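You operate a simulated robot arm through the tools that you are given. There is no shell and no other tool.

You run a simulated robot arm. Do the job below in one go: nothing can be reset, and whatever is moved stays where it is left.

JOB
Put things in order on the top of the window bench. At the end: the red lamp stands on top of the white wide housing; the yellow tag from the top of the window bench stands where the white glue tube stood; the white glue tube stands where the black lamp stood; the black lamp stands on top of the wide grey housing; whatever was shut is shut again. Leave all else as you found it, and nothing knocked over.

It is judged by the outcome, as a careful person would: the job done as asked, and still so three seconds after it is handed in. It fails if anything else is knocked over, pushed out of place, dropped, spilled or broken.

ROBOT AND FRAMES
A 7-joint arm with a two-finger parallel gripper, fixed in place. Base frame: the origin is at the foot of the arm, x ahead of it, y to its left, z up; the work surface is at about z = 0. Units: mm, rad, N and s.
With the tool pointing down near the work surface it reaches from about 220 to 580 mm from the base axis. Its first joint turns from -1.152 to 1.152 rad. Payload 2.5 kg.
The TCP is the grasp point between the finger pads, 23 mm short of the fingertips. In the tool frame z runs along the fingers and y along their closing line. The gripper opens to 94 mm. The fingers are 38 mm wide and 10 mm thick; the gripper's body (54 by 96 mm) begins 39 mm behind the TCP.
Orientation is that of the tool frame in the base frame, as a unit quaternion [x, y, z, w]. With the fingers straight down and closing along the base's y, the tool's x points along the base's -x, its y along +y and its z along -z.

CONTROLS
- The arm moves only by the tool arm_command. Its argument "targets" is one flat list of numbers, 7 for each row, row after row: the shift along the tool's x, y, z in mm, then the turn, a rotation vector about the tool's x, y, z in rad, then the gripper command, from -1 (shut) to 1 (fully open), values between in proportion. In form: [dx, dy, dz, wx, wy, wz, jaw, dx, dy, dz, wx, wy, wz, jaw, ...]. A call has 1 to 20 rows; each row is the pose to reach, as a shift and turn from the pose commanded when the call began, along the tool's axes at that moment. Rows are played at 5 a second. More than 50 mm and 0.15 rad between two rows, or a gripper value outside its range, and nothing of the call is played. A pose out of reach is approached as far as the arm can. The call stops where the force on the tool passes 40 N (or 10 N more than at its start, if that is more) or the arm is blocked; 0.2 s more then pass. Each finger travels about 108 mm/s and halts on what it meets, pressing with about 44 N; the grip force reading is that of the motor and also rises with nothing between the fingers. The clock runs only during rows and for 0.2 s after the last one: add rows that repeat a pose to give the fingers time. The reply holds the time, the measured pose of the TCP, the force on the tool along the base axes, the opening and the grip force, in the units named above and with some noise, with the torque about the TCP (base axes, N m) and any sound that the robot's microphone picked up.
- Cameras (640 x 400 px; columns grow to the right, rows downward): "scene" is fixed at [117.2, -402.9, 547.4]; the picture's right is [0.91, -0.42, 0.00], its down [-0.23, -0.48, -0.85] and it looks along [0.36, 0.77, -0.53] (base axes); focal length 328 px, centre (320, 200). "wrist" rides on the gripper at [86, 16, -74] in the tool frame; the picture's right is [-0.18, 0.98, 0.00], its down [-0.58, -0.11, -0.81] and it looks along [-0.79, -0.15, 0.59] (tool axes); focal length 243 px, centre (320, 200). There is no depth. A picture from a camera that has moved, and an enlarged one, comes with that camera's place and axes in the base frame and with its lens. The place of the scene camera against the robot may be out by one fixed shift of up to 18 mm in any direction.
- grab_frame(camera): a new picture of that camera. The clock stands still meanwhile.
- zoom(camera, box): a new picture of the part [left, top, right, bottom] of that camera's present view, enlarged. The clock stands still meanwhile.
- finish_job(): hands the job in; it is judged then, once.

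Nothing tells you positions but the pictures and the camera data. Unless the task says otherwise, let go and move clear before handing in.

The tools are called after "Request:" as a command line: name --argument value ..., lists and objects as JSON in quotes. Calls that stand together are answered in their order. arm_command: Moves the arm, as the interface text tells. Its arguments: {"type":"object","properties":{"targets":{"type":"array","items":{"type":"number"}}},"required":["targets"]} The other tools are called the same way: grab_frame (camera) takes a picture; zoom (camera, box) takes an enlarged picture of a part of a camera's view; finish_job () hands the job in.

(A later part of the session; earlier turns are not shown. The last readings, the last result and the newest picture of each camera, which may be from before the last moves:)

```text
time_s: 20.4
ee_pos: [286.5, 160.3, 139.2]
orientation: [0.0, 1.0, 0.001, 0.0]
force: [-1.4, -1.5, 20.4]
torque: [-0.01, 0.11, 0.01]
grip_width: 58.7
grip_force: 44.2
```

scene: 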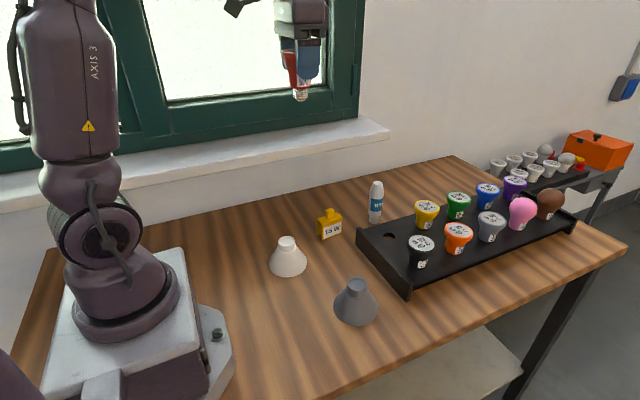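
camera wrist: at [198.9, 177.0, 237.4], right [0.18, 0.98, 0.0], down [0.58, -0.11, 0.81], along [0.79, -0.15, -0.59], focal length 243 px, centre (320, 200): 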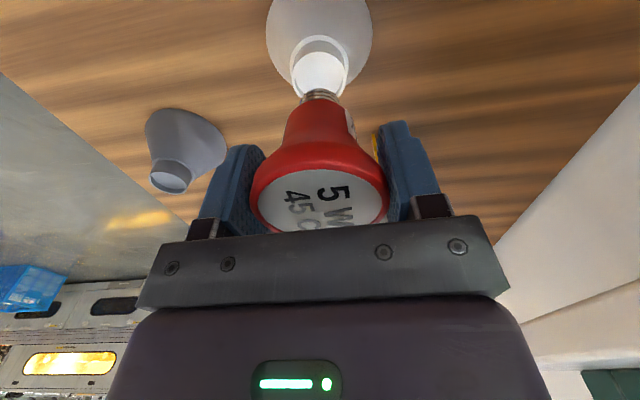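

The tip bears at 20 N with the lamp upright. I'll relax to a light load and open the jaws only a hair, so the pads still guard the lamp while I check that it stands by itself.

Request:
arm_command --targets '[0, 0, -0.2, 0, 0, 0, -1, 0, 0, -0.2, 0, 0, 0, -1, 0, 0, -0.2, 0, 0, 0, 0.28, 0, 0, -0.2, 0, 0, 0, 0.28, 0, 0, -0.2, 0, 0, 0, 0.28]'

Request:
zoom --camera "scene" --box '[260, 195, 320, 265]'

Request:
zoom --camera "wrist" --box '[230, 40, 410, 240]'

```text
time_s: 21.6
ee_pos: [285.5, 159.8, 138.8]
orientation: [0.0, 1.0, 0.0, -0.001]
force: [-0.2, 0.1, 0.4]
torque: [0.0, 0.01, -0.03]
grip_width: 60.4
grip_force: 0.0
```

```text
5.71 times, centred on (290, 230) of scene
camera zoom: at [117.2, -402.9, 547.4], right [0.91, -0.42, 0.0], down [-0.23, -0.48, -0.85], along [0.36, 0.77, -0.53], focal length 1876 px, centre (491, 29)
```

zoom: 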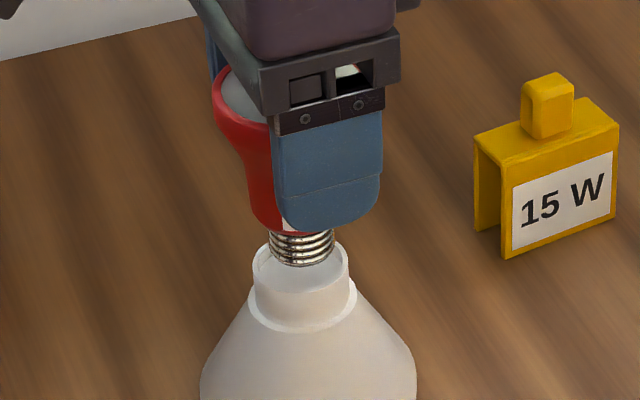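

```text
2.00 times, centred on (320, 140) of wrist
camera zoom: at [199.9, 176.3, 212.4], right [0.18, 0.98, 0.0], down [0.58, -0.11, 0.81], along [0.79, -0.15, -0.59], focal length 485 px, centre (320, 320)
```

zoom: 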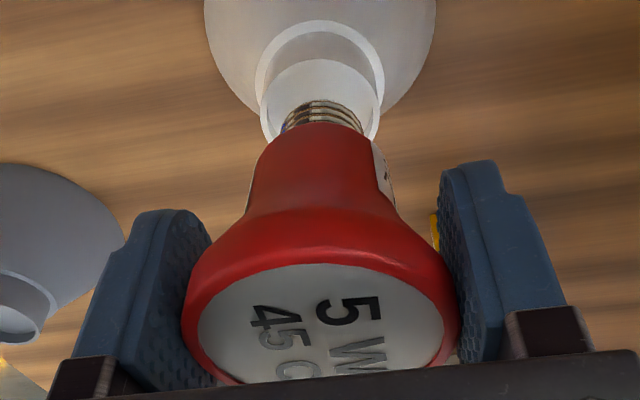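

After 0.6 s with no grip force the lamp still stands. I'll wait, open a little more and compare.

Request:
arm_command --targets '[0, 0, 0, 0, 0, 0, 0.32, 0, 0, 0, 0, 0, 0, 0.32, 0, 0, 0, 0, 0, 0, 0.32, 0, 0, 0, 0, 0, 0, 0.32]'

Request:
zoom --camera "scene" --box '[260, 195, 320, 265]'

Request:
zoom --camera "wrist" --box '[230, 40, 410, 240]'

```text
time_s: 22.6
ee_pos: [287.3, 160.7, 137.7]
orientation: [0.0, 1.0, 0.0, 0.0]
force: [0.6, -0.7, 0.0]
torque: [-0.02, -0.01, 0.02]
grip_width: 62.1
grip_force: 0.0
```

```text
5.71 times, centred on (290, 230) of scene
camera zoom: at [117.2, -402.9, 547.4], right [0.91, -0.42, 0.0], down [-0.23, -0.48, -0.85], along [0.36, 0.77, -0.53], focal length 1876 px, centre (491, 29)
```

zoom: 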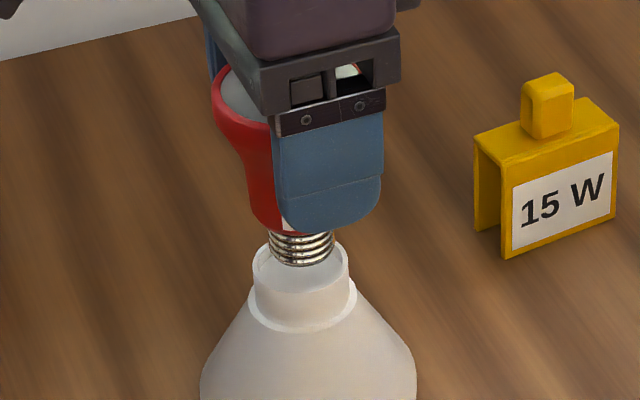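

```text
2.00 times, centred on (320, 140) of wrist
camera zoom: at [199.9, 176.4, 212.4], right [0.18, 0.98, 0.0], down [0.58, -0.11, 0.81], along [0.79, -0.15, -0.59], focal length 485 px, centre (320, 320)
```

zoom: 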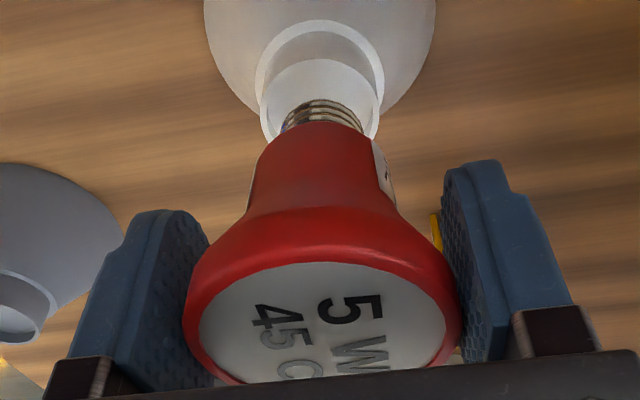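

It looks nearly unchanged. I'll enlarge the two pad gaps to see whether the lamp is free of both fingers.

Request:
zoom --camera "wrist" --box '[310, 130, 410, 230]'

Request:
zoom --camera "wrist" --box '[230, 130, 330, 230]'

```text
4.00 times, centred on (360, 180) of wrist
camera zoom: at [199.9, 176.4, 212.4], right [0.18, 0.98, 0.0], down [0.58, -0.11, 0.81], along [0.79, -0.15, -0.59], focal length 970 px, centre (160, 280)
```

zoom: 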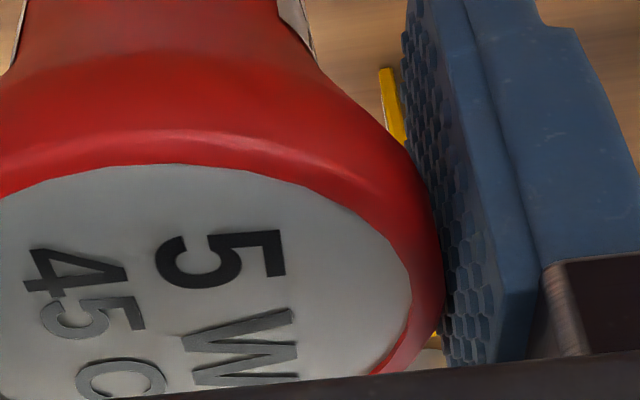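

```text
4.00 times, centred on (280, 180) of wrist
camera zoom: at [199.9, 176.4, 212.4], right [0.18, 0.98, 0.0], down [0.58, -0.11, 0.81], along [0.79, -0.15, -0.59], focal length 970 px, centre (480, 280)
```

zoom: 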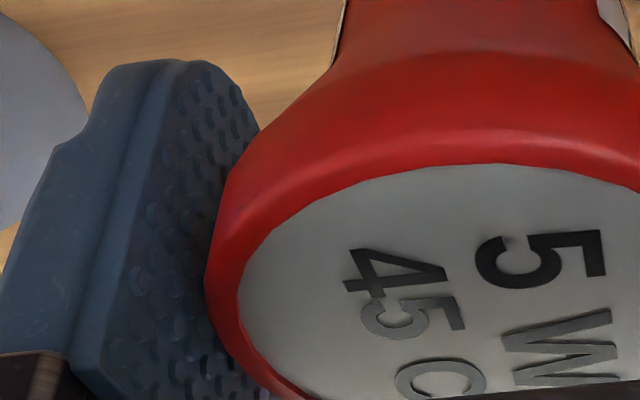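

I'll open a few millimetres more and compare the lamp's position again.

Request:
arm_command --targets '[0, 0, 0, 0, 0, 0, 0.4, 0, 0, 0, 0, 0, 0, 0.4, 0, 0, 0, 0, 0, 0, 0.4]'

Request:
zoom --camera "wrist" --box '[310, 130, 410, 230]'

Request:
zoom --camera "scene" --box '[260, 195, 320, 265]'

```text
time_s: 23.4
ee_pos: [287.0, 160.6, 138.5]
orientation: [0.0, 1.0, 0.001, 0.001]
force: [0.3, 0.6, 0.5]
torque: [-0.01, 0.01, -0.02]
grip_width: 65.9
grip_force: 0.1
```

```text
4.00 times, centred on (360, 180) of wrist
camera zoom: at [199.9, 176.3, 212.4], right [0.18, 0.98, 0.0], down [0.58, -0.11, 0.81], along [0.79, -0.15, -0.59], focal length 970 px, centre (160, 280)
```

zoom: 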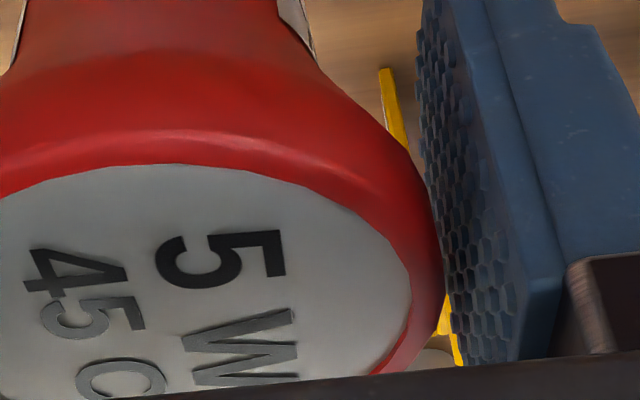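

```text
5.71 times, centred on (290, 230) of scene
camera zoom: at [117.2, -402.9, 547.4], right [0.91, -0.42, 0.0], down [-0.23, -0.48, -0.85], along [0.36, 0.77, -0.53], focal length 1876 px, centre (491, 29)
```

zoom: 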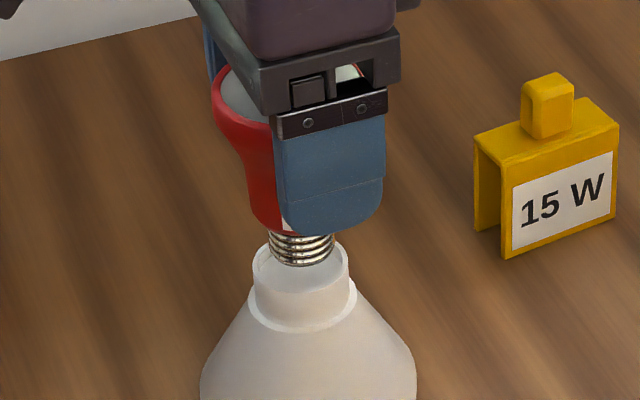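

The lamp did not follow the fingers, so it stands on its own in the white cup. I'll open fully and rise straight up, then go to look at the black lamp.

Request:
arm_command --targets '[0, 0, 0, 0, 0, 0, 0.7, 0, 0, 0, 0, 0, 0, 1, 0, 0, 0, 0, 0, 0, 1, 0, 0, -8, 0, 0, 0, 1, 0, 0, -25, 0, 0, 0, 1, 0, 0, -50, 0, 0, 0, 1, 0, 0, -80, 0, 0, 0, 1, 0, 0, -110, 0, 0, 0, 1, 0, 0, -110, 0, 0, 0, 1]'

Request:
grab_frame --camera "scene"

Request:
grab_frame --camera "wrist"

```text
time_s: 25.4
ee_pos: [287.3, 160.4, 248.0]
orientation: [0.0, 1.0, 0.0, 0.0]
force: [-0.7, -0.3, 0.7]
torque: [-0.03, -0.01, 0.0]
grip_width: 94.1
grip_force: 0.0
```

```text
taken
```

scene: 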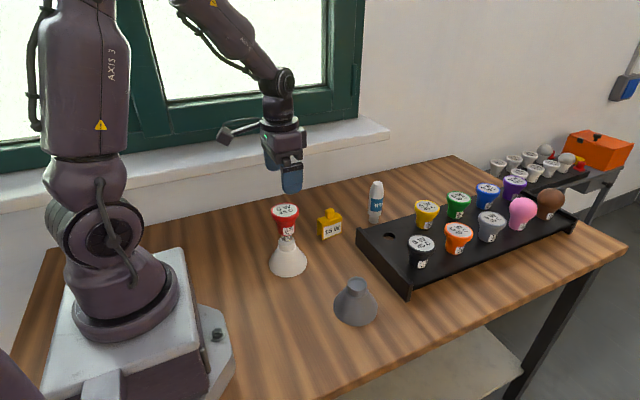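

```text
taken
camera wrist: at [201.0, 177.2, 321.9], right [0.18, 0.98, 0.0], down [0.58, -0.11, 0.81], along [0.79, -0.15, -0.59], focal length 243 px, centre (320, 200)
```

wrist: 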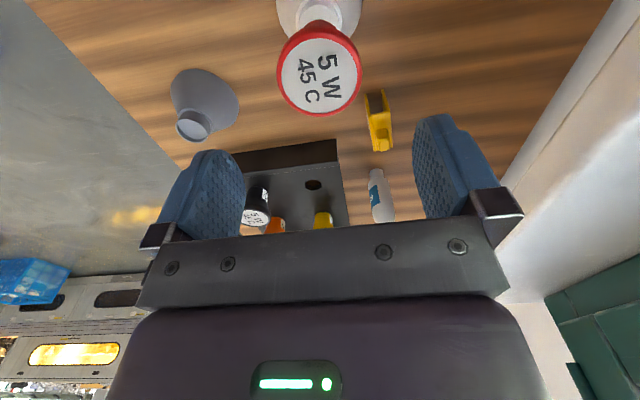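

Red stands well on the white housing. Now I move at height to above the black lamp.

Request:
arm_command --targets '[-20, -14, 0, 0, 0, 0, 1, -50, -34, 0, 0, 0, 0, 1, -84, -57, 8, 0, 0, 0, 1, -118, -80, 16, 0, 0, 0, 1, -152, -103, 28, 0, 0, 0, 1, -184, -125, 40, 0, 0, 0, 1, -214, -145, 54, 0, 0, 0, 1, -236, -160, 64, 0, 0, 0, 1, -244.6, -165.5, 68.6, 0, 0, 0, 1, -244.6, -165.5, 68.6, 0, 0, 0, 1, -244.6, -165.5, 68.6, 0, 0, 0, 1]'

Request:
grab_frame --camera "wrist"

Request:
zoom --camera "wrist" --box '[230, 0, 400, 130]'

```text
time_s: 27.8
ee_pos: [530.2, -4.0, 179.7]
orientation: [0.001, 1.0, 0.0, 0.0]
force: [-0.4, 0.0, 0.2]
torque: [-0.02, 0.01, 0.02]
grip_width: 93.8
grip_force: 0.0
```

```text
taken
camera wrist: at [443.7, 11.7, 253.7], right [0.18, 0.98, 0.0], down [0.58, -0.11, 0.81], along [0.79, -0.15, -0.59], focal length 243 px, centre (320, 200)
```

wrist: 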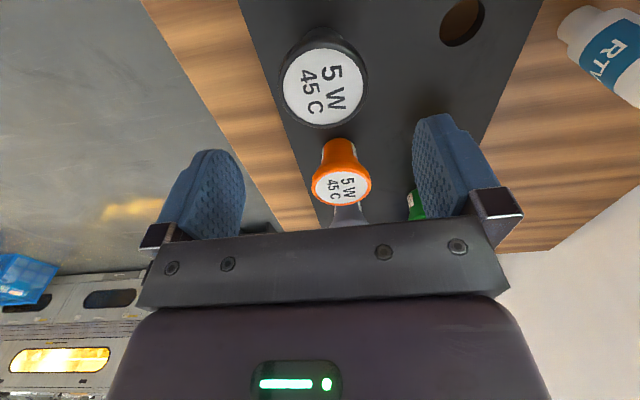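

```text
3.08 times, centred on (315, 65) of wrist
camera zoom: at [443.7, 11.7, 253.7], right [0.18, 0.98, 0.0], down [0.58, -0.11, 0.81], along [0.79, -0.15, -0.59], focal length 746 px, centre (335, 615)
```

zoom: 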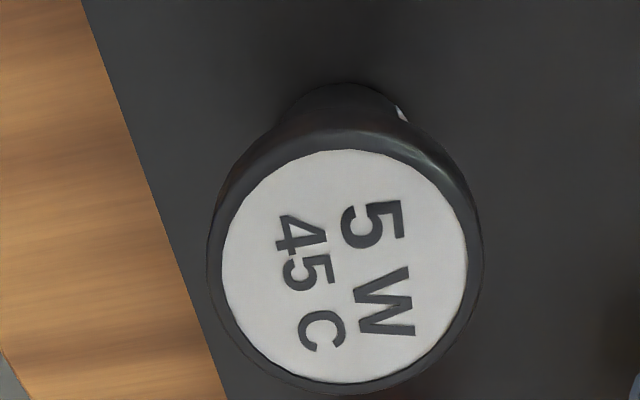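

The black lamp is at about (530.3, -2.1), so I'll shift 2 mm in y and lower around its head at the same height as I used for red.

Request:
arm_command --targets '[-0.6, 2.1, 0, 0, 0, 0, 1, -0.6, 2.1, 25, 0, 0, 0, 1, -0.6, 2.1, 50, 0, 0, 0, 1, -0.6, 2.1, 75, 0, 0, 0, 1, -0.6, 2.1, 90, 0, 0, 0, 1, -0.6, 2.1, 95, 0, 0, 0, 1, -0.6, 2.1, 95, 0, 0, 0, 1]'

Request:
grab_frame --camera "wrist"

Request:
zoom --camera "scene" --box '[360, 180, 500, 290]'

```text
time_s: 29.4
ee_pos: [531.4, -1.4, 85.7]
orientation: [0.0, 1.0, 0.0, 0.0]
force: [0.5, 0.3, 0.2]
torque: [0.0, 0.04, -0.02]
grip_width: 94.1
grip_force: 0.1
```

```text
taken
camera wrist: at [446.2, 14.6, 159.7], right [0.18, 0.98, 0.0], down [0.58, -0.11, 0.81], along [0.79, -0.15, -0.59], focal length 243 px, centre (320, 200)
```

wrist: 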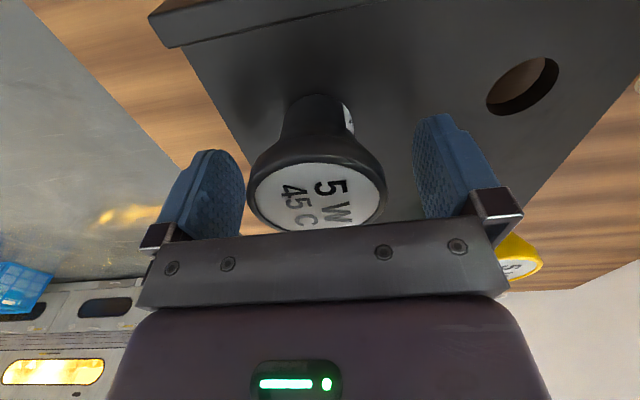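

```text
3.64 times, centred on (430, 235) of scene
camera zoom: at [117.2, -402.9, 547.4], right [0.91, -0.42, 0.0], down [-0.23, -0.48, -0.85], along [0.36, 0.77, -0.53], focal length 1194 px, centre (-80, 73)
```

zoom: 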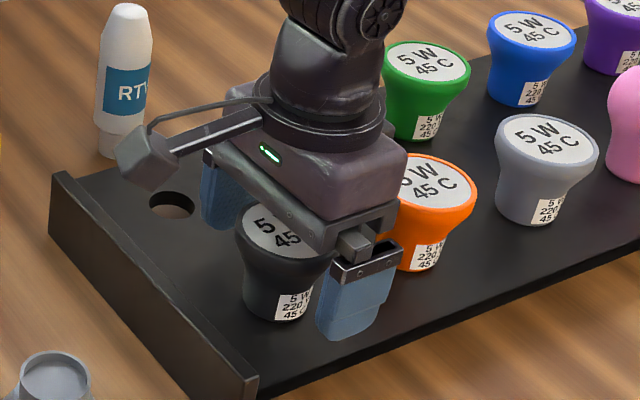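

The grasp point is about 2 mm past the lamp's axis. I'll correct that, then close.

Request:
arm_command --targets '[1.8, -0.4, 1, 0, 0, 0, 1, 1.8, -0.4, 1, 0, 0, 0, 1, 1.8, -0.4, 1, 0, 0, 0, 0.4, 1.8, -0.4, 1, 0, 0, 0, -1, 1.8, -0.4, 1, 0, 0, 0, -1, 1.8, -0.4, 1, 0, 0, 0, -1]'

Request:
grab_frame --camera "wrist"

```text
time_s: 30.8
ee_pos: [530.7, -2.8, 84.2]
orientation: [0.0, 1.0, 0.001, 0.0]
force: [0.1, 0.8, -0.7]
torque: [0.01, -0.01, 0.01]
grip_width: 58.8
grip_force: 43.8
```

```text
taken
camera wrist: at [443.9, 13.8, 158.7], right [0.18, 0.98, 0.0], down [0.58, -0.11, 0.81], along [0.79, -0.15, -0.59], focal length 243 px, centre (320, 200)
```

wrist: 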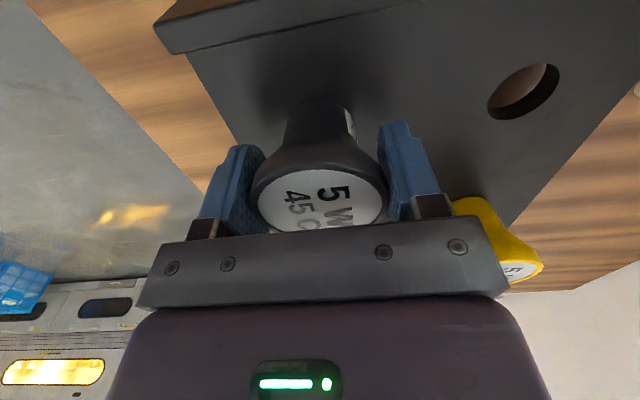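

The black lamp is held the same way as red was. I'll lift it straight up and look at its hole, which is where the tube must go.

Request:
arm_command --targets '[0, 0, -4, 0, 0, 0, -1, 0, 0, -12, 0, 0, 0, -1, 0, 0, -30, 0, 0, 0, -1, 0, 0, -55, 0, 0, 0, -1, 0, 0, -80, 0, 0, 0, -1, 0, 0, -105, 0, 0, 0, -1, 0, 0, -115, 0, 0, 0, -1, 0, 0, -115, 0, 0, 0, -1, 0, 0, -115, 0, 0, 0, -1]'

Request:
grab_frame --camera "wrist"

Request:
zoom --camera "wrist" --box '[270, 0, 390, 75]'

Request:
zoom --camera "wrist" --box '[430, 0, 550, 75]'

```text
time_s: 32.8
ee_pos: [530.7, -4.0, 200.5]
orientation: [0.0, 1.0, 0.0, 0.0]
force: [0.1, 1.0, -1.1]
torque: [0.0, 0.05, -0.01]
grip_width: 58.9
grip_force: 43.4
```

```text
taken
camera wrist: at [445.0, 12.6, 273.8], right [0.18, 0.98, 0.0], down [0.58, -0.11, 0.81], along [0.79, -0.15, -0.59], focal length 243 px, centre (320, 200)
```

wrist: 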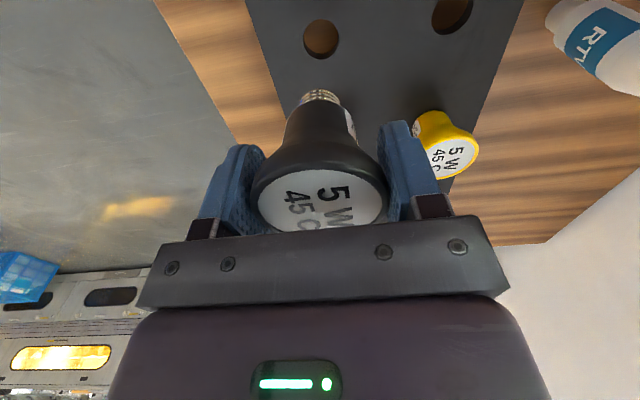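

```text
5.33 times, centred on (330, 38) of wrist
camera zoom: at [445.0, 12.6, 273.8], right [0.18, 0.98, 0.0], down [0.58, -0.11, 0.81], along [0.79, -0.15, -0.59], focal length 1294 px, centre (267, 1067)
```

zoom: 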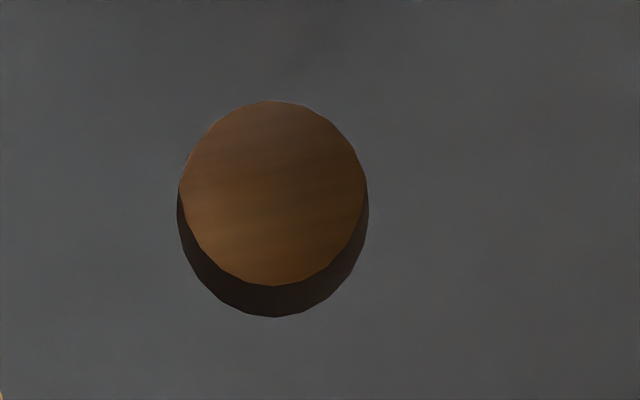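

```text
5.33 times, centred on (490, 38) of wrist
camera zoom: at [445.0, 12.6, 273.8], right [0.18, 0.98, 0.0], down [0.58, -0.11, 0.81], along [0.79, -0.15, -0.59], focal length 1294 px, centre (-587, 1067)
```

zoom: 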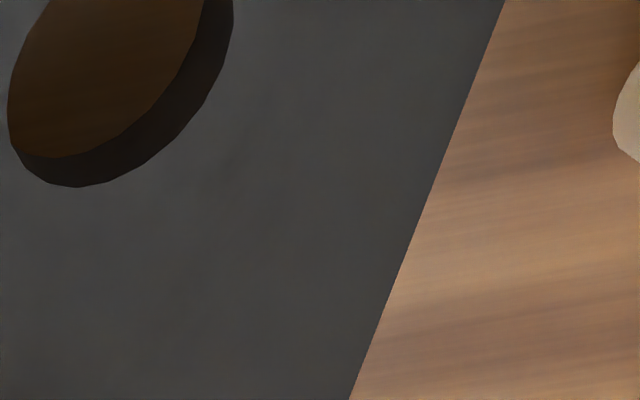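

The black lamp's hole is centred at about (529.5, -2.0) and is 30 mm wide. Now I carry the lamp over the grey collar at (365.6, -18.6).

Request:
arm_command --targets '[15, -1.4, -3, 0, 0, 0, -1, 40, -3.8, -3, 0, 0, 0, -1, 74, -7, -3, 0, 0, 0, -1, 108, -10, -3, 0, 0, 0, -1, 140, -13, 0, 0, 0, 0, -1, 158, -14.8, 5, 0, 0, 0, -1, 163.5, -15.3, 20, 0, 0, 0, -1, 163.5, -15.3, 34, 0, 0, 0, -1, 163.5, -15.3, 34, 0, 0, 0, -1, 163.5, -15.3, 34, 0, 0, 0, -1]'

Request:
zoom --camera "wrist" --box '[255, 0, 385, 110]'

Request:
zoom --camera "scene" --box '[310, 200, 410, 320]'

```text
time_s: 35.0
ee_pos: [367.1, -19.1, 166.0]
orientation: [0.0, 1.0, 0.0, 0.0]
force: [0.2, 0.0, -0.8]
torque: [-0.05, 0.0, 0.0]
grip_width: 58.8
grip_force: 44.4
```

```text
3.64 times, centred on (320, 55) of wrist
camera zoom: at [279.7, -2.1, 239.0], right [0.18, 0.98, 0.0], down [0.58, -0.11, 0.81], along [0.79, -0.15, -0.59], focal length 882 px, centre (320, 727)
```

zoom: 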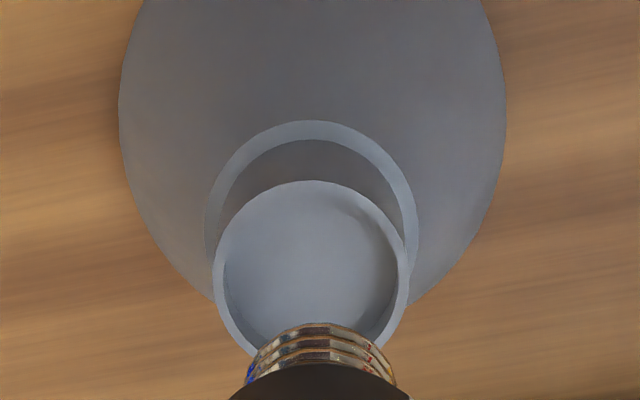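

```text
3.33 times, centred on (360, 260) of scene
camera zoom: at [117.2, -402.9, 547.4], right [0.91, -0.42, 0.0], down [-0.23, -0.48, -0.85], along [0.36, 0.77, -0.53], focal length 1094 px, centre (187, 0)
```

zoom: 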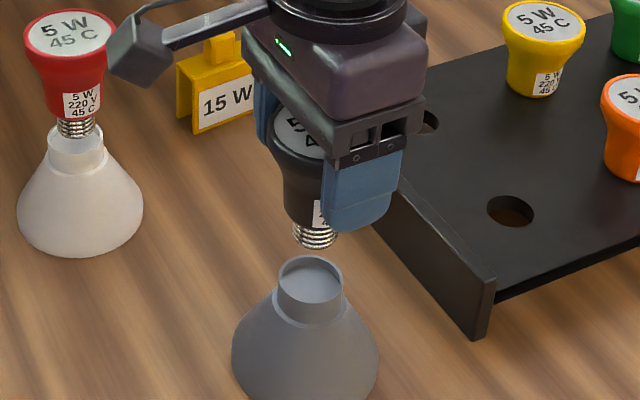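

The lamp is about 1 mm off in y from the grey cup. I'll correct that and descend to just above the expected contact.

Request:
arm_command --targets '[0, -1, 6, 0, 0, 0, -1, 0, -1, 13, 0, 0, 0, -1, 0, -1, 18, 0, 0, 0, -1, 0, -1, 21.5, 0, 0, 0, -1, 0, -1, 23, 0, 0, 0, -1, 0, -1, 23, 0, 0, 0, -1, 0, -1, 23, 0, 0, 0, -1]'

Request:
zoom --camera "wrist" --box '[280, 40, 360, 110]'

Request:
zoom --camera "scene" --box '[330, 230, 385, 300]'

```text
time_s: 36.6
ee_pos: [365.9, -19.7, 140.8]
orientation: [0.0, 1.0, 0.0, 0.0]
force: [-0.2, 0.2, -1.0]
torque: [0.01, 0.02, 0.02]
grip_width: 58.7
grip_force: 43.8
```

```text
5.71 times, centred on (320, 75) of wrist
camera zoom: at [279.6, -3.2, 216.1], right [0.18, 0.98, 0.0], down [0.58, -0.11, 0.81], along [0.79, -0.15, -0.59], focal length 1386 px, centre (320, 914)
```

zoom: 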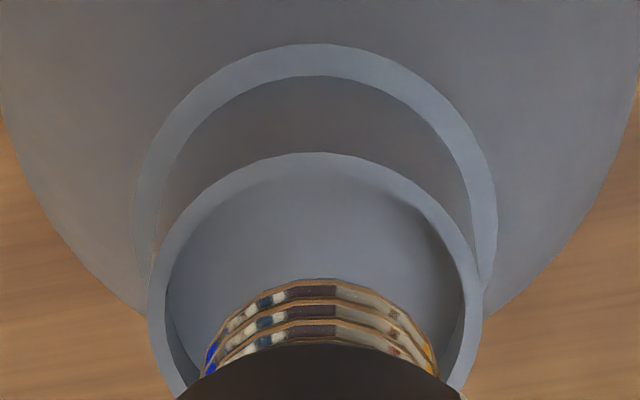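

```text
5.71 times, centred on (358, 265) of scene
camera zoom: at [117.2, -402.9, 547.4], right [0.91, -0.42, 0.0], down [-0.23, -0.48, -0.85], along [0.36, 0.77, -0.53], focal length 1876 px, centre (106, -171)
```

zoom: 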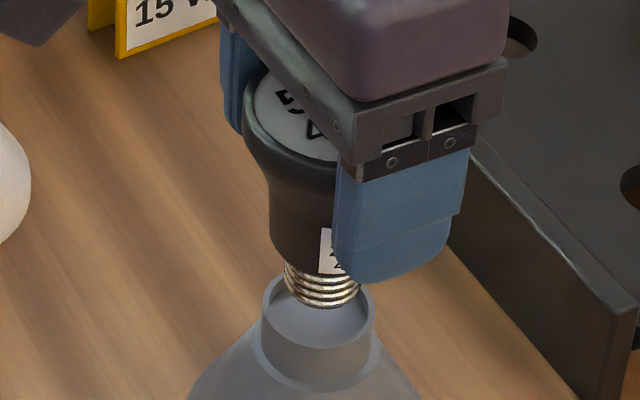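

The alignment matches the white placement. I'll lower in fine steps.

Request:
arm_command --targets '[0, 0, 1.2, 0, 0, 0, -1, 0, 0, 2.4, 0, 0, 0, -1, 0, 0, 2.8, 0, 0, 0, -1, 0, 0, 2.8, 0, 0, 0, -1]'

```text
time_s: 37.6
ee_pos: [366.5, -19.9, 138.5]
orientation: [-0.001, 1.0, 0.0, 0.001]
force: [-0.7, -0.4, 1.1]
torque: [-0.01, 0.02, -0.03]
grip_width: 58.5
grip_force: 43.8
```

Request:
arm_command --targets '[0, 0, 0.3, 0, 0, 0, -1, 0, 0, 0.5, 0, 0, 0, -1, 0, 0, 0.5, 0, 0, 0, -1]'

```text
time_s: 38.4
ee_pos: [366.3, -20.7, 138.6]
orientation: [0.0, 1.0, 0.0, 0.0]
force: [-0.7, -1.1, 2.4]
torque: [-0.06, 0.02, 0.02]
grip_width: 59.0
grip_force: 44.3
```

Possibly the first touch at 2.4 N. I'll take one more small step to confirm.

Request:
arm_command --targets '[0, 0, 0.25, 0, 0, 0, -1, 0, 0, 0.25, 0, 0, 0, -1, 0, 0, 0.25, 0, 0, 0, -1]'

```text
time_s: 39.2
ee_pos: [366.9, -19.0, 138.6]
orientation: [0.001, 1.0, 0.0, 0.0]
force: [-0.3, -0.3, 7.2]
torque: [0.01, 0.07, 0.01]
grip_width: 58.7
grip_force: 44.2
```

Contact is confirmed at 7 N. I'll open the jaws a hair and check that the lamp stands.

Request:
arm_command --targets '[0, 0, 0, 0, 0, 0, -1, 0, 0, 0, 0, 0, 0, 0.28, 0, 0, 0, 0, 0, 0, 0.28, 0, 0, 0, 0, 0, 0, 0.28]'

Request:
zoom --camera "wrist" --box '[310, 130, 410, 230]'

Request:
zoom --camera "scene" --box '[330, 230, 385, 300]'

```text
time_s: 40.2
ee_pos: [366.0, -19.6, 138.1]
orientation: [0.0, 1.0, 0.0, 0.0]
force: [0.4, 0.6, -0.3]
torque: [0.04, -0.02, 0.04]
grip_width: 60.5
grip_force: 0.1
```

```text
4.00 times, centred on (360, 180) of wrist
camera zoom: at [280.0, -3.6, 212.2], right [0.18, 0.98, 0.0], down [0.58, -0.11, 0.81], along [0.79, -0.15, -0.59], focal length 970 px, centre (160, 280)
```

zoom: 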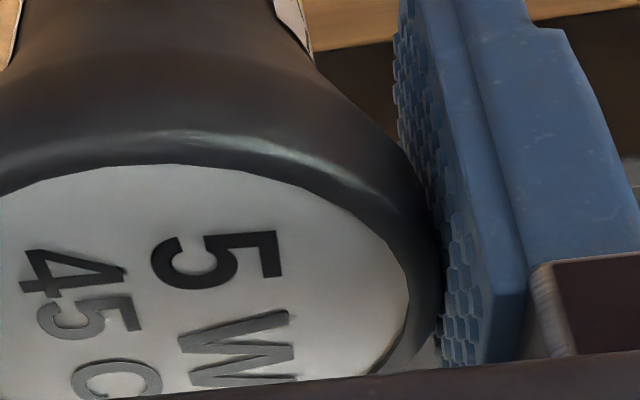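

```text
5.71 times, centred on (358, 265) of scene
camera zoom: at [117.2, -402.9, 547.4], right [0.91, -0.42, 0.0], down [-0.23, -0.48, -0.85], along [0.36, 0.77, -0.53], focal length 1876 px, centre (106, -171)
```

zoom: 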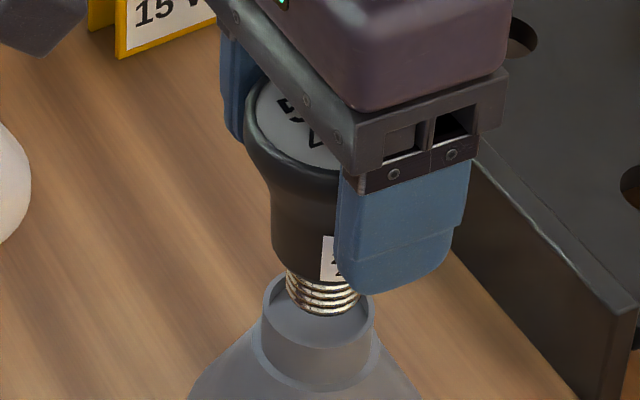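

It stands so far. I'll open a few millimetres more and compare.

Request:
arm_command --targets '[0, 0, 0, 0, 0, 0, 0.34, 0, 0, 0, 0, 0, 0, 0.4, 0, 0, 0, 0, 0, 0, 0.4, 0, 0, 0, 0, 0, 0, 0.4]'

Request:
zoom --camera "wrist" --box '[310, 130, 410, 230]'

Request:
zoom --camera "scene" --box '[330, 230, 385, 300]'

```text
time_s: 41.2
ee_pos: [366.6, -19.7, 139.1]
orientation: [0.001, 1.0, 0.0, 0.0]
force: [0.5, 1.0, -0.4]
torque: [0.0, 0.02, -0.01]
grip_width: 65.7
grip_force: 0.0
```

```text
4.00 times, centred on (360, 180) of wrist
camera zoom: at [280.0, -3.6, 212.2], right [0.18, 0.98, 0.0], down [0.58, -0.11, 0.81], along [0.79, -0.15, -0.59], focal length 970 px, centre (160, 280)
```

zoom: 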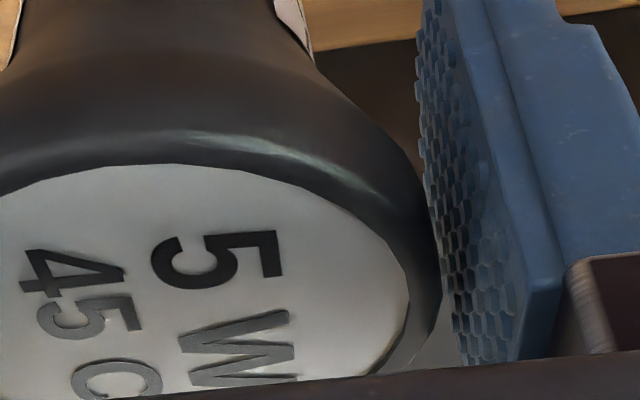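

```text
5.71 times, centred on (358, 265) of scene
camera zoom: at [117.2, -402.9, 547.4], right [0.91, -0.42, 0.0], down [-0.23, -0.48, -0.85], along [0.36, 0.77, -0.53], focal length 1876 px, centre (106, -171)
```

zoom: 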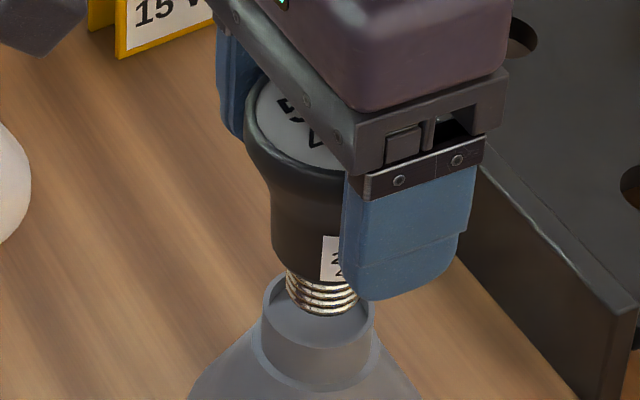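

Black stands by itself in the grey cup. I'll open fully, rise, and go to look at the glue tube from close by.

Request:
arm_command --targets '[0, 0, 0, 0, 0, 0, 0.7, 0, 0, 0, 0, 0, 0, 1, 0, 0, 0, 0, 0, 0, 1, 0, 0, -8, 0, 0, 0, 1, 0, 0, -25, 0, 0, 0, 1, 0, 0, -50, 0, 0, 0, 1, 0, 0, -80, 0, 0, 0, 1, 0, 0, -105, 0, 0, 0, 1, -15, 30, -105, 0, 0, 0, 1, -30, 64, -100, 0, 0, 0, 1, -45, 98, -95, 0, 0, 0, 1, -60, 132, -88, 0, 0, 0, 1, -76, 166, -80, 0, 0, 0, 1, -92, 200, -75, 0, 0, 0, 1, -104, 220, -70, 0, 0, 0, 1, -104, 220, -70, 0, 0, 0, 1, -104, 220, -70, 0, 0, 0, 1]'

Request:
grab_frame --camera "wrist"

Request:
grab_frame --camera "scene"

```text
time_s: 44.8
ee_pos: [470.2, 200.8, 207.3]
orientation: [0.0, 1.0, 0.0, 0.0]
force: [0.4, 0.0, -0.7]
torque: [0.01, -0.03, -0.01]
grip_width: 94.0
grip_force: 0.2
```

```text
taken
camera wrist: at [383.6, 217.4, 281.8], right [0.18, 0.98, 0.0], down [0.58, -0.11, 0.81], along [0.79, -0.15, -0.59], focal length 243 px, centre (320, 200)
```

wrist: 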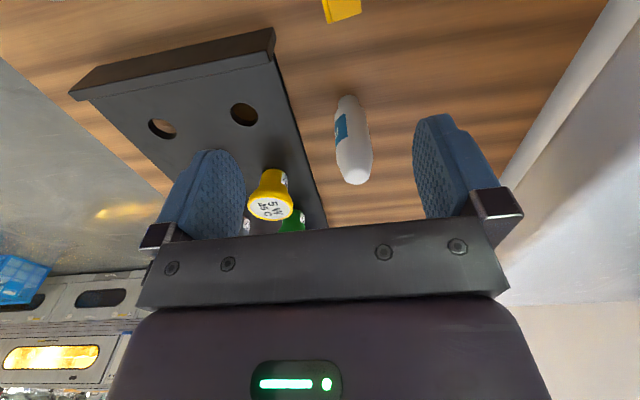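

```text
taken
```

scene: 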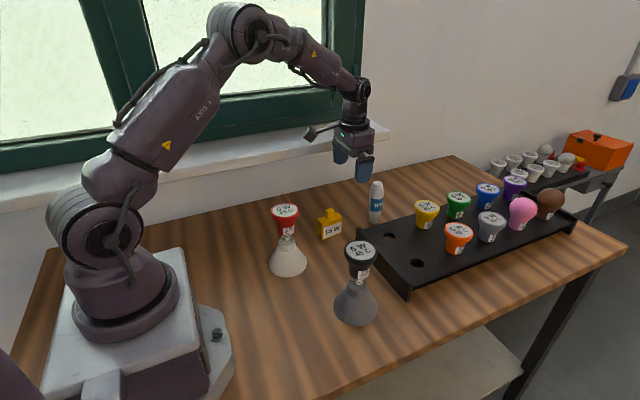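

Both lamps stand on their housings. Now I'll enlarge the tube and the tray holes.

Request:
zoom --camera "wrist" --box '[310, 85, 400, 195]'

Request:
zoom --camera "scene" --box '[355, 170, 400, 230]'

Request:
zoom --camera "scene" --box '[330, 225, 450, 335]'

```text
3.64 times, centred on (355, 140) of wrist
camera zoom: at [383.6, 217.4, 281.8], right [0.18, 0.98, 0.0], down [0.58, -0.11, 0.81], along [0.79, -0.15, -0.59], focal length 882 px, centre (193, 418)
```

zoom: 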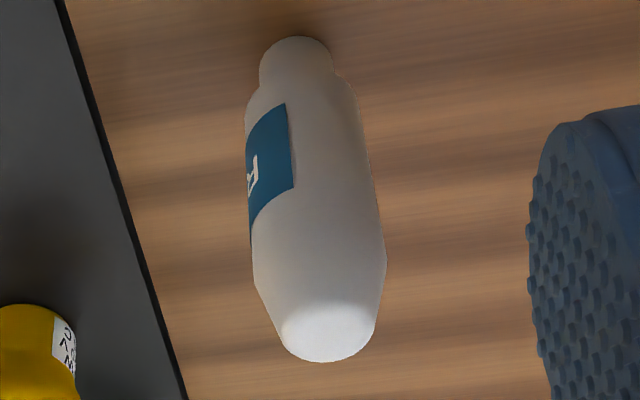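

```text
6.67 times, centred on (378, 200) of scene
camera zoom: at [117.2, -402.9, 547.4], right [0.91, -0.42, 0.0], down [-0.23, -0.48, -0.85], along [0.36, 0.77, -0.53], focal length 2188 px, centre (-63, 200)
```

zoom: 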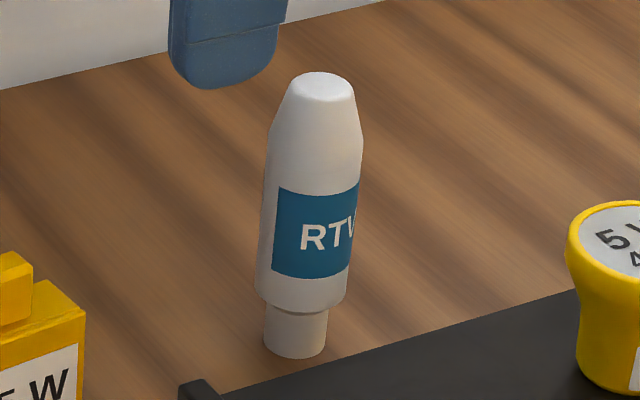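

```text
3.64 times, centred on (390, 280) of scene
camera zoom: at [117.2, -402.9, 547.4], right [0.91, -0.42, 0.0], down [-0.23, -0.48, -0.85], along [0.36, 0.77, -0.53], focal length 1194 px, centre (66, -91)
```

zoom: 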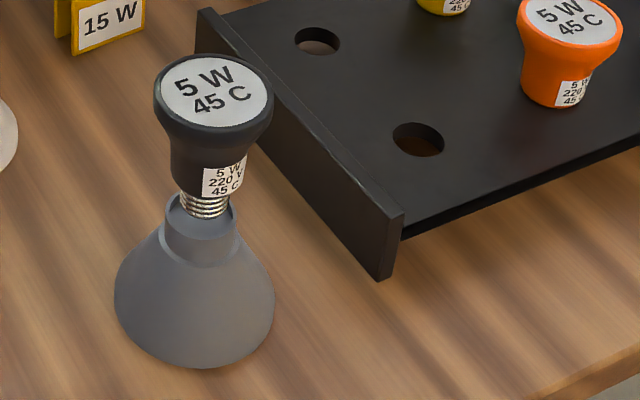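

The tube's cap is about 27 mm wide and 30 mm tall, its body about 38 mm wide, its top at z≈125, standing near (565, 222). It is at the edge of the reach, so I'll come over it with the tool tilted slightly outward, still above its top.

Request:
arm_command --targets '[-16, 4, 8, 0, -0.03, 0, 1, -36, 8, 18, 0, -0.07, 0, 1, -58, 13, 28, 0, -0.11, 0, 1, -78, 18, 38, 0, -0.15, 0, 1, -91, 21, 46, 0, -0.15, 0, 1, -95.2, 21.6, 48, 0, -0.15, 0, 1, -95.2, 21.6, 48, 0, -0.15, 0, 1, -95.2, 21.6, 48, 0, -0.15, 0, 1]'

Request:
grab_frame --camera "wrist"

Request:
grab_frame --camera "scene"

```text
time_s: 46.6
ee_pos: [565.6, 221.7, 159.9]
orientation: [0.001, 0.997, 0.0, 0.075]
force: [0.0, -1.0, 0.1]
torque: [-0.02, 0.03, -0.01]
grip_width: 94.0
grip_force: 0.1
```

```text
taken
camera wrist: at [469.1, 238.0, 220.4], right [0.18, 0.98, 0.03], down [0.45, -0.11, 0.88], along [0.87, -0.15, -0.47], focal length 243 px, centre (320, 200)
```

wrist: 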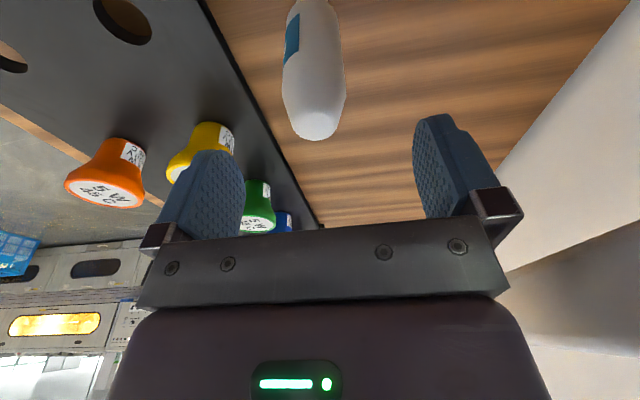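

```text
taken
```

scene: 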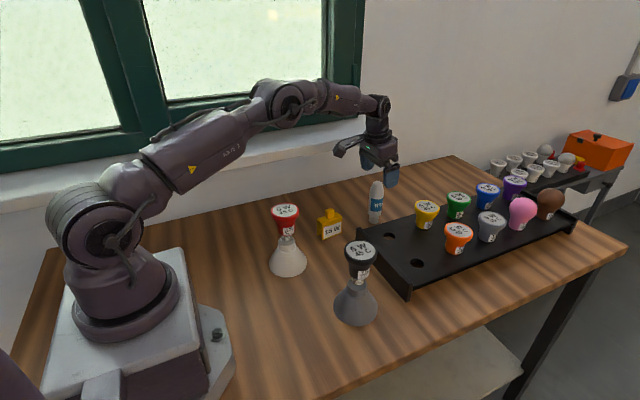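

The arm reaches the pose. I'll enlarge the tube to fix its position relative to the gripper before lowering.

Request:
zoom --camera "wrist" --box '[250, 0, 390, 145]'

Request:
zoom --camera "scene" --box '[340, 130, 420, 230]'

```text
2.76 times, centred on (320, 72) of wrist
camera zoom: at [469.1, 238.0, 220.4], right [0.18, 0.98, 0.03], down [0.45, -0.11, 0.88], along [0.87, -0.15, -0.47], focal length 669 px, centre (320, 552)
```

zoom: 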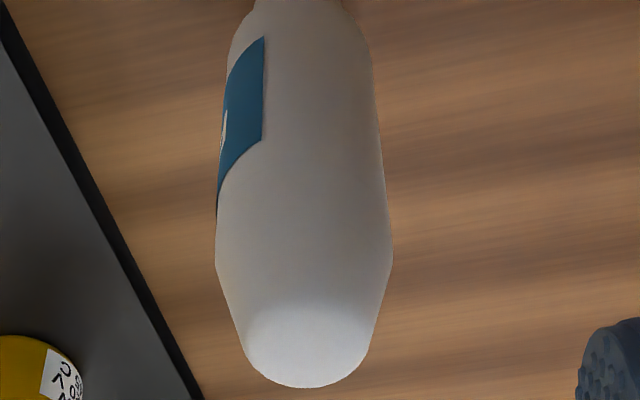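

```text
4.00 times, centred on (380, 180) of scene
camera zoom: at [117.2, -402.9, 547.4], right [0.91, -0.42, 0.0], down [-0.23, -0.48, -0.85], along [0.36, 0.77, -0.53], focal length 1313 px, centre (80, 280)
```

zoom: 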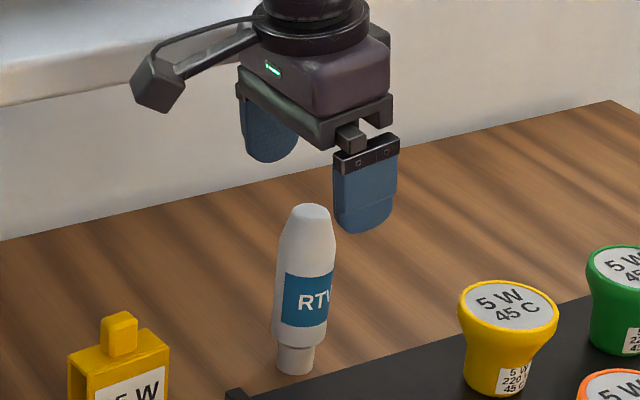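

The tube stands at about (566, 220.6). I'll shift slightly and lower the open fingers around its body, leaving a few millimetres between its top and the palm.

Request:
arm_command --targets '[-0.5, -1.3, 0, 0, 0, 0, 1, 2.5, -1.3, 19.8, 0, 0, 0, 1, 5.5, -1.3, 39.6, 0, 0, 0, 1, 7.7, -1.3, 54.4, 0, 0, 0, 1, 9.4, -1.3, 65.3, 0, 0, 0, 1, 9.4, -1.3, 65.3, 0, 0, 0, 1, 9.4, -1.3, 65.3, 0, 0, 0, 1]'

Request:
grab_frame --camera "wrist"

Request:
zoom --camera "scene" --box '[340, 150, 420, 230]'

```text
time_s: 48.2
ee_pos: [566.0, 220.9, 94.2]
orientation: [0.0, 0.997, 0.001, 0.075]
force: [-0.5, 1.1, -0.2]
torque: [0.0, 0.0, 0.05]
grip_width: 94.3
grip_force: 0.2
```

```text
taken
camera wrist: at [469.6, 236.0, 154.9], right [0.18, 0.98, 0.03], down [0.45, -0.11, 0.88], along [0.87, -0.15, -0.47], focal length 243 px, centre (320, 200)
```

wrist: 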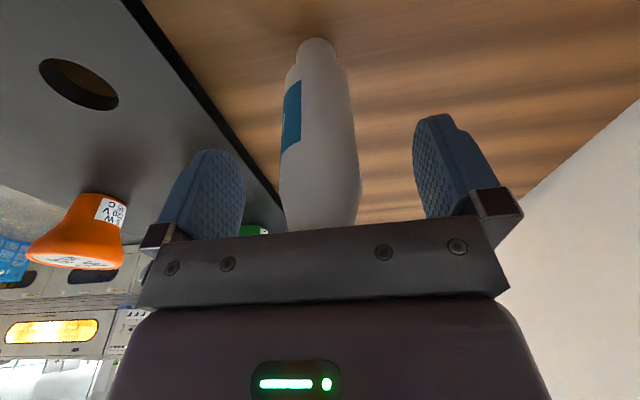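

```text
5.00 times, centred on (380, 190) of scene
camera zoom: at [117.2, -402.9, 547.4], right [0.91, -0.42, 0.0], down [-0.23, -0.48, -0.85], along [0.36, 0.77, -0.53], focal length 1641 px, centre (20, 250)
```

zoom: 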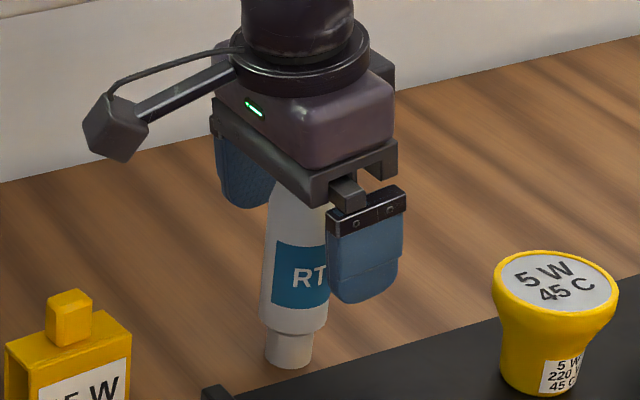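

The fingers straddle the tube and are well centred; its standing point is (566.2, 220.6). I'll close gently in stages.

Request:
arm_command --targets '[0, 0, 0, 0, 0, 0, 0.4, 0, 0, 0, 0, 0, 0, 0.1, 0, 0, 0, 0, 0, 0, -0.1, 0, 0, 0, 0, 0, 0, -0.14, 0, 0, 0, 0, 0, 0, -0.2, 0, 0, 0, 0, 0, 0, -1, 0, 0, 0, 0, 0, 0, -1]'

Request:
grab_frame --camera "wrist"

Request:
zoom --camera "scene" --box '[340, 150, 420, 230]'

```text
time_s: 49.8
ee_pos: [564.9, 219.5, 95.0]
orientation: [0.0, 0.997, 0.0, 0.075]
force: [0.7, 0.1, 0.6]
torque: [0.06, 0.01, 0.0]
grip_width: 36.5
grip_force: 44.3
```

```text
taken
camera wrist: at [469.6, 236.1, 155.0], right [0.18, 0.98, 0.03], down [0.45, -0.11, 0.88], along [0.87, -0.15, -0.47], focal length 243 px, centre (320, 200)
```

wrist: 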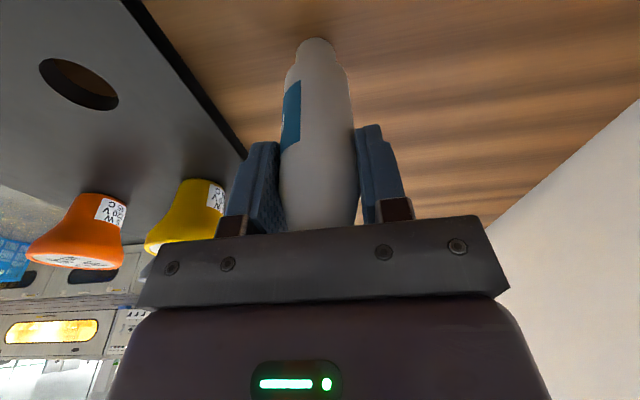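

```text
5.00 times, centred on (380, 190) of scene
camera zoom: at [117.2, -402.9, 547.4], right [0.91, -0.42, 0.0], down [-0.23, -0.48, -0.85], along [0.36, 0.77, -0.53], focal length 1641 px, centre (20, 250)
```

zoom: 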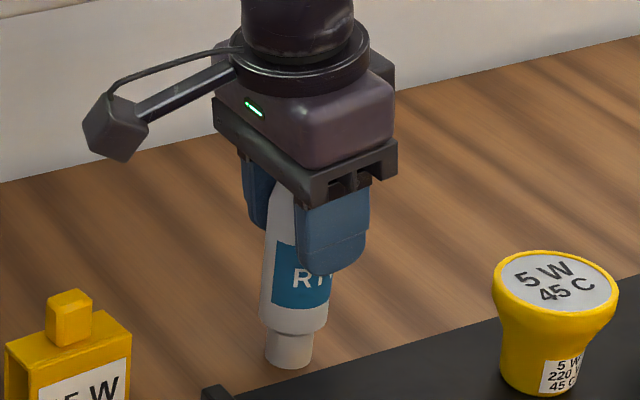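

The tube is held at 36.5 mm and has not shifted. I'll lift it straight up and carry it high over the tray to above the black lamp's hole.

Request:
arm_command --targets '[-0.75, 0, -4.94, 0, 0, 0, -1, -2.99, 0, -19.78, 0, 0, 0, -1, -6.72, 0, -44.5, 0, 0, 0, -1, -11.2, 0, -74.16, 0, 0, 0, -1, -14.94, 0, -98.88, 0, 0, 0, -1, -16.73, 0, -110.75, 0, 0, 0, -1, -13.87, -17.8, -111.2, 0, 0, 0, -1, -8.85, -49, -111.9, 0, 0, 0, -1, -3.13, -84.6, -112.8, 0, 0, 0, -1, 2.6, -120.3, -113.7, 0, 0, 0, -1, 8.33, -155.9, -114.5, 0, 0, 0, -1, 13.3, -187.1, -115.3, 0, 0, 0, -1, 16.9, -209.3, -115.8, 0, 0, 0, -1, 19.07, -222.7, -116.2, 0, 0, 0, -1, 19.07, -222.7, -116.2, 0, 0, 0, -1, 19.07, -222.7, -116.2, 0, 0, 0, -1]'

Request:
grab_frame --camera "wrist"

Request:
grab_frame --camera "scene"

```text
time_s: 53.2
ee_pos: [529.3, -2.6, 207.4]
orientation: [0.001, 0.997, -0.001, 0.075]
force: [0.3, -0.9, -1.1]
torque: [-0.02, 0.0, 0.0]
grip_width: 37.1
grip_force: 44.0
```

```text
taken
camera wrist: at [433.8, 14.1, 267.1], right [0.18, 0.98, 0.03], down [0.45, -0.11, 0.88], along [0.87, -0.15, -0.47], focal length 243 px, centre (320, 200)
```

wrist: 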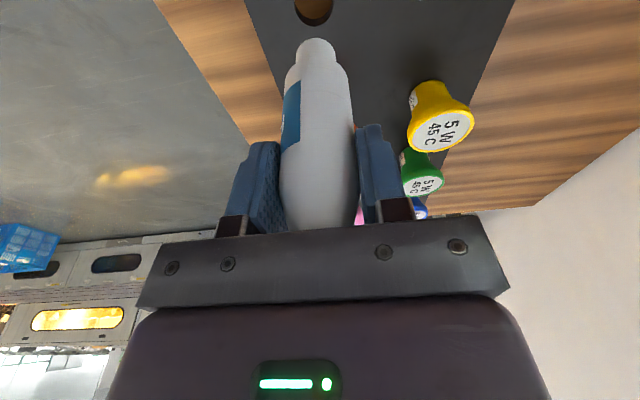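

```text
taken
```

scene: 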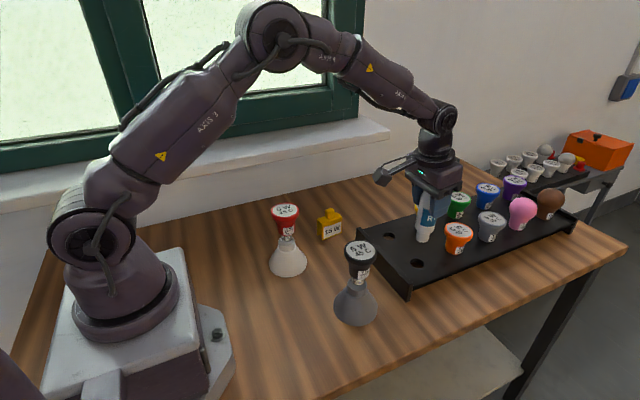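

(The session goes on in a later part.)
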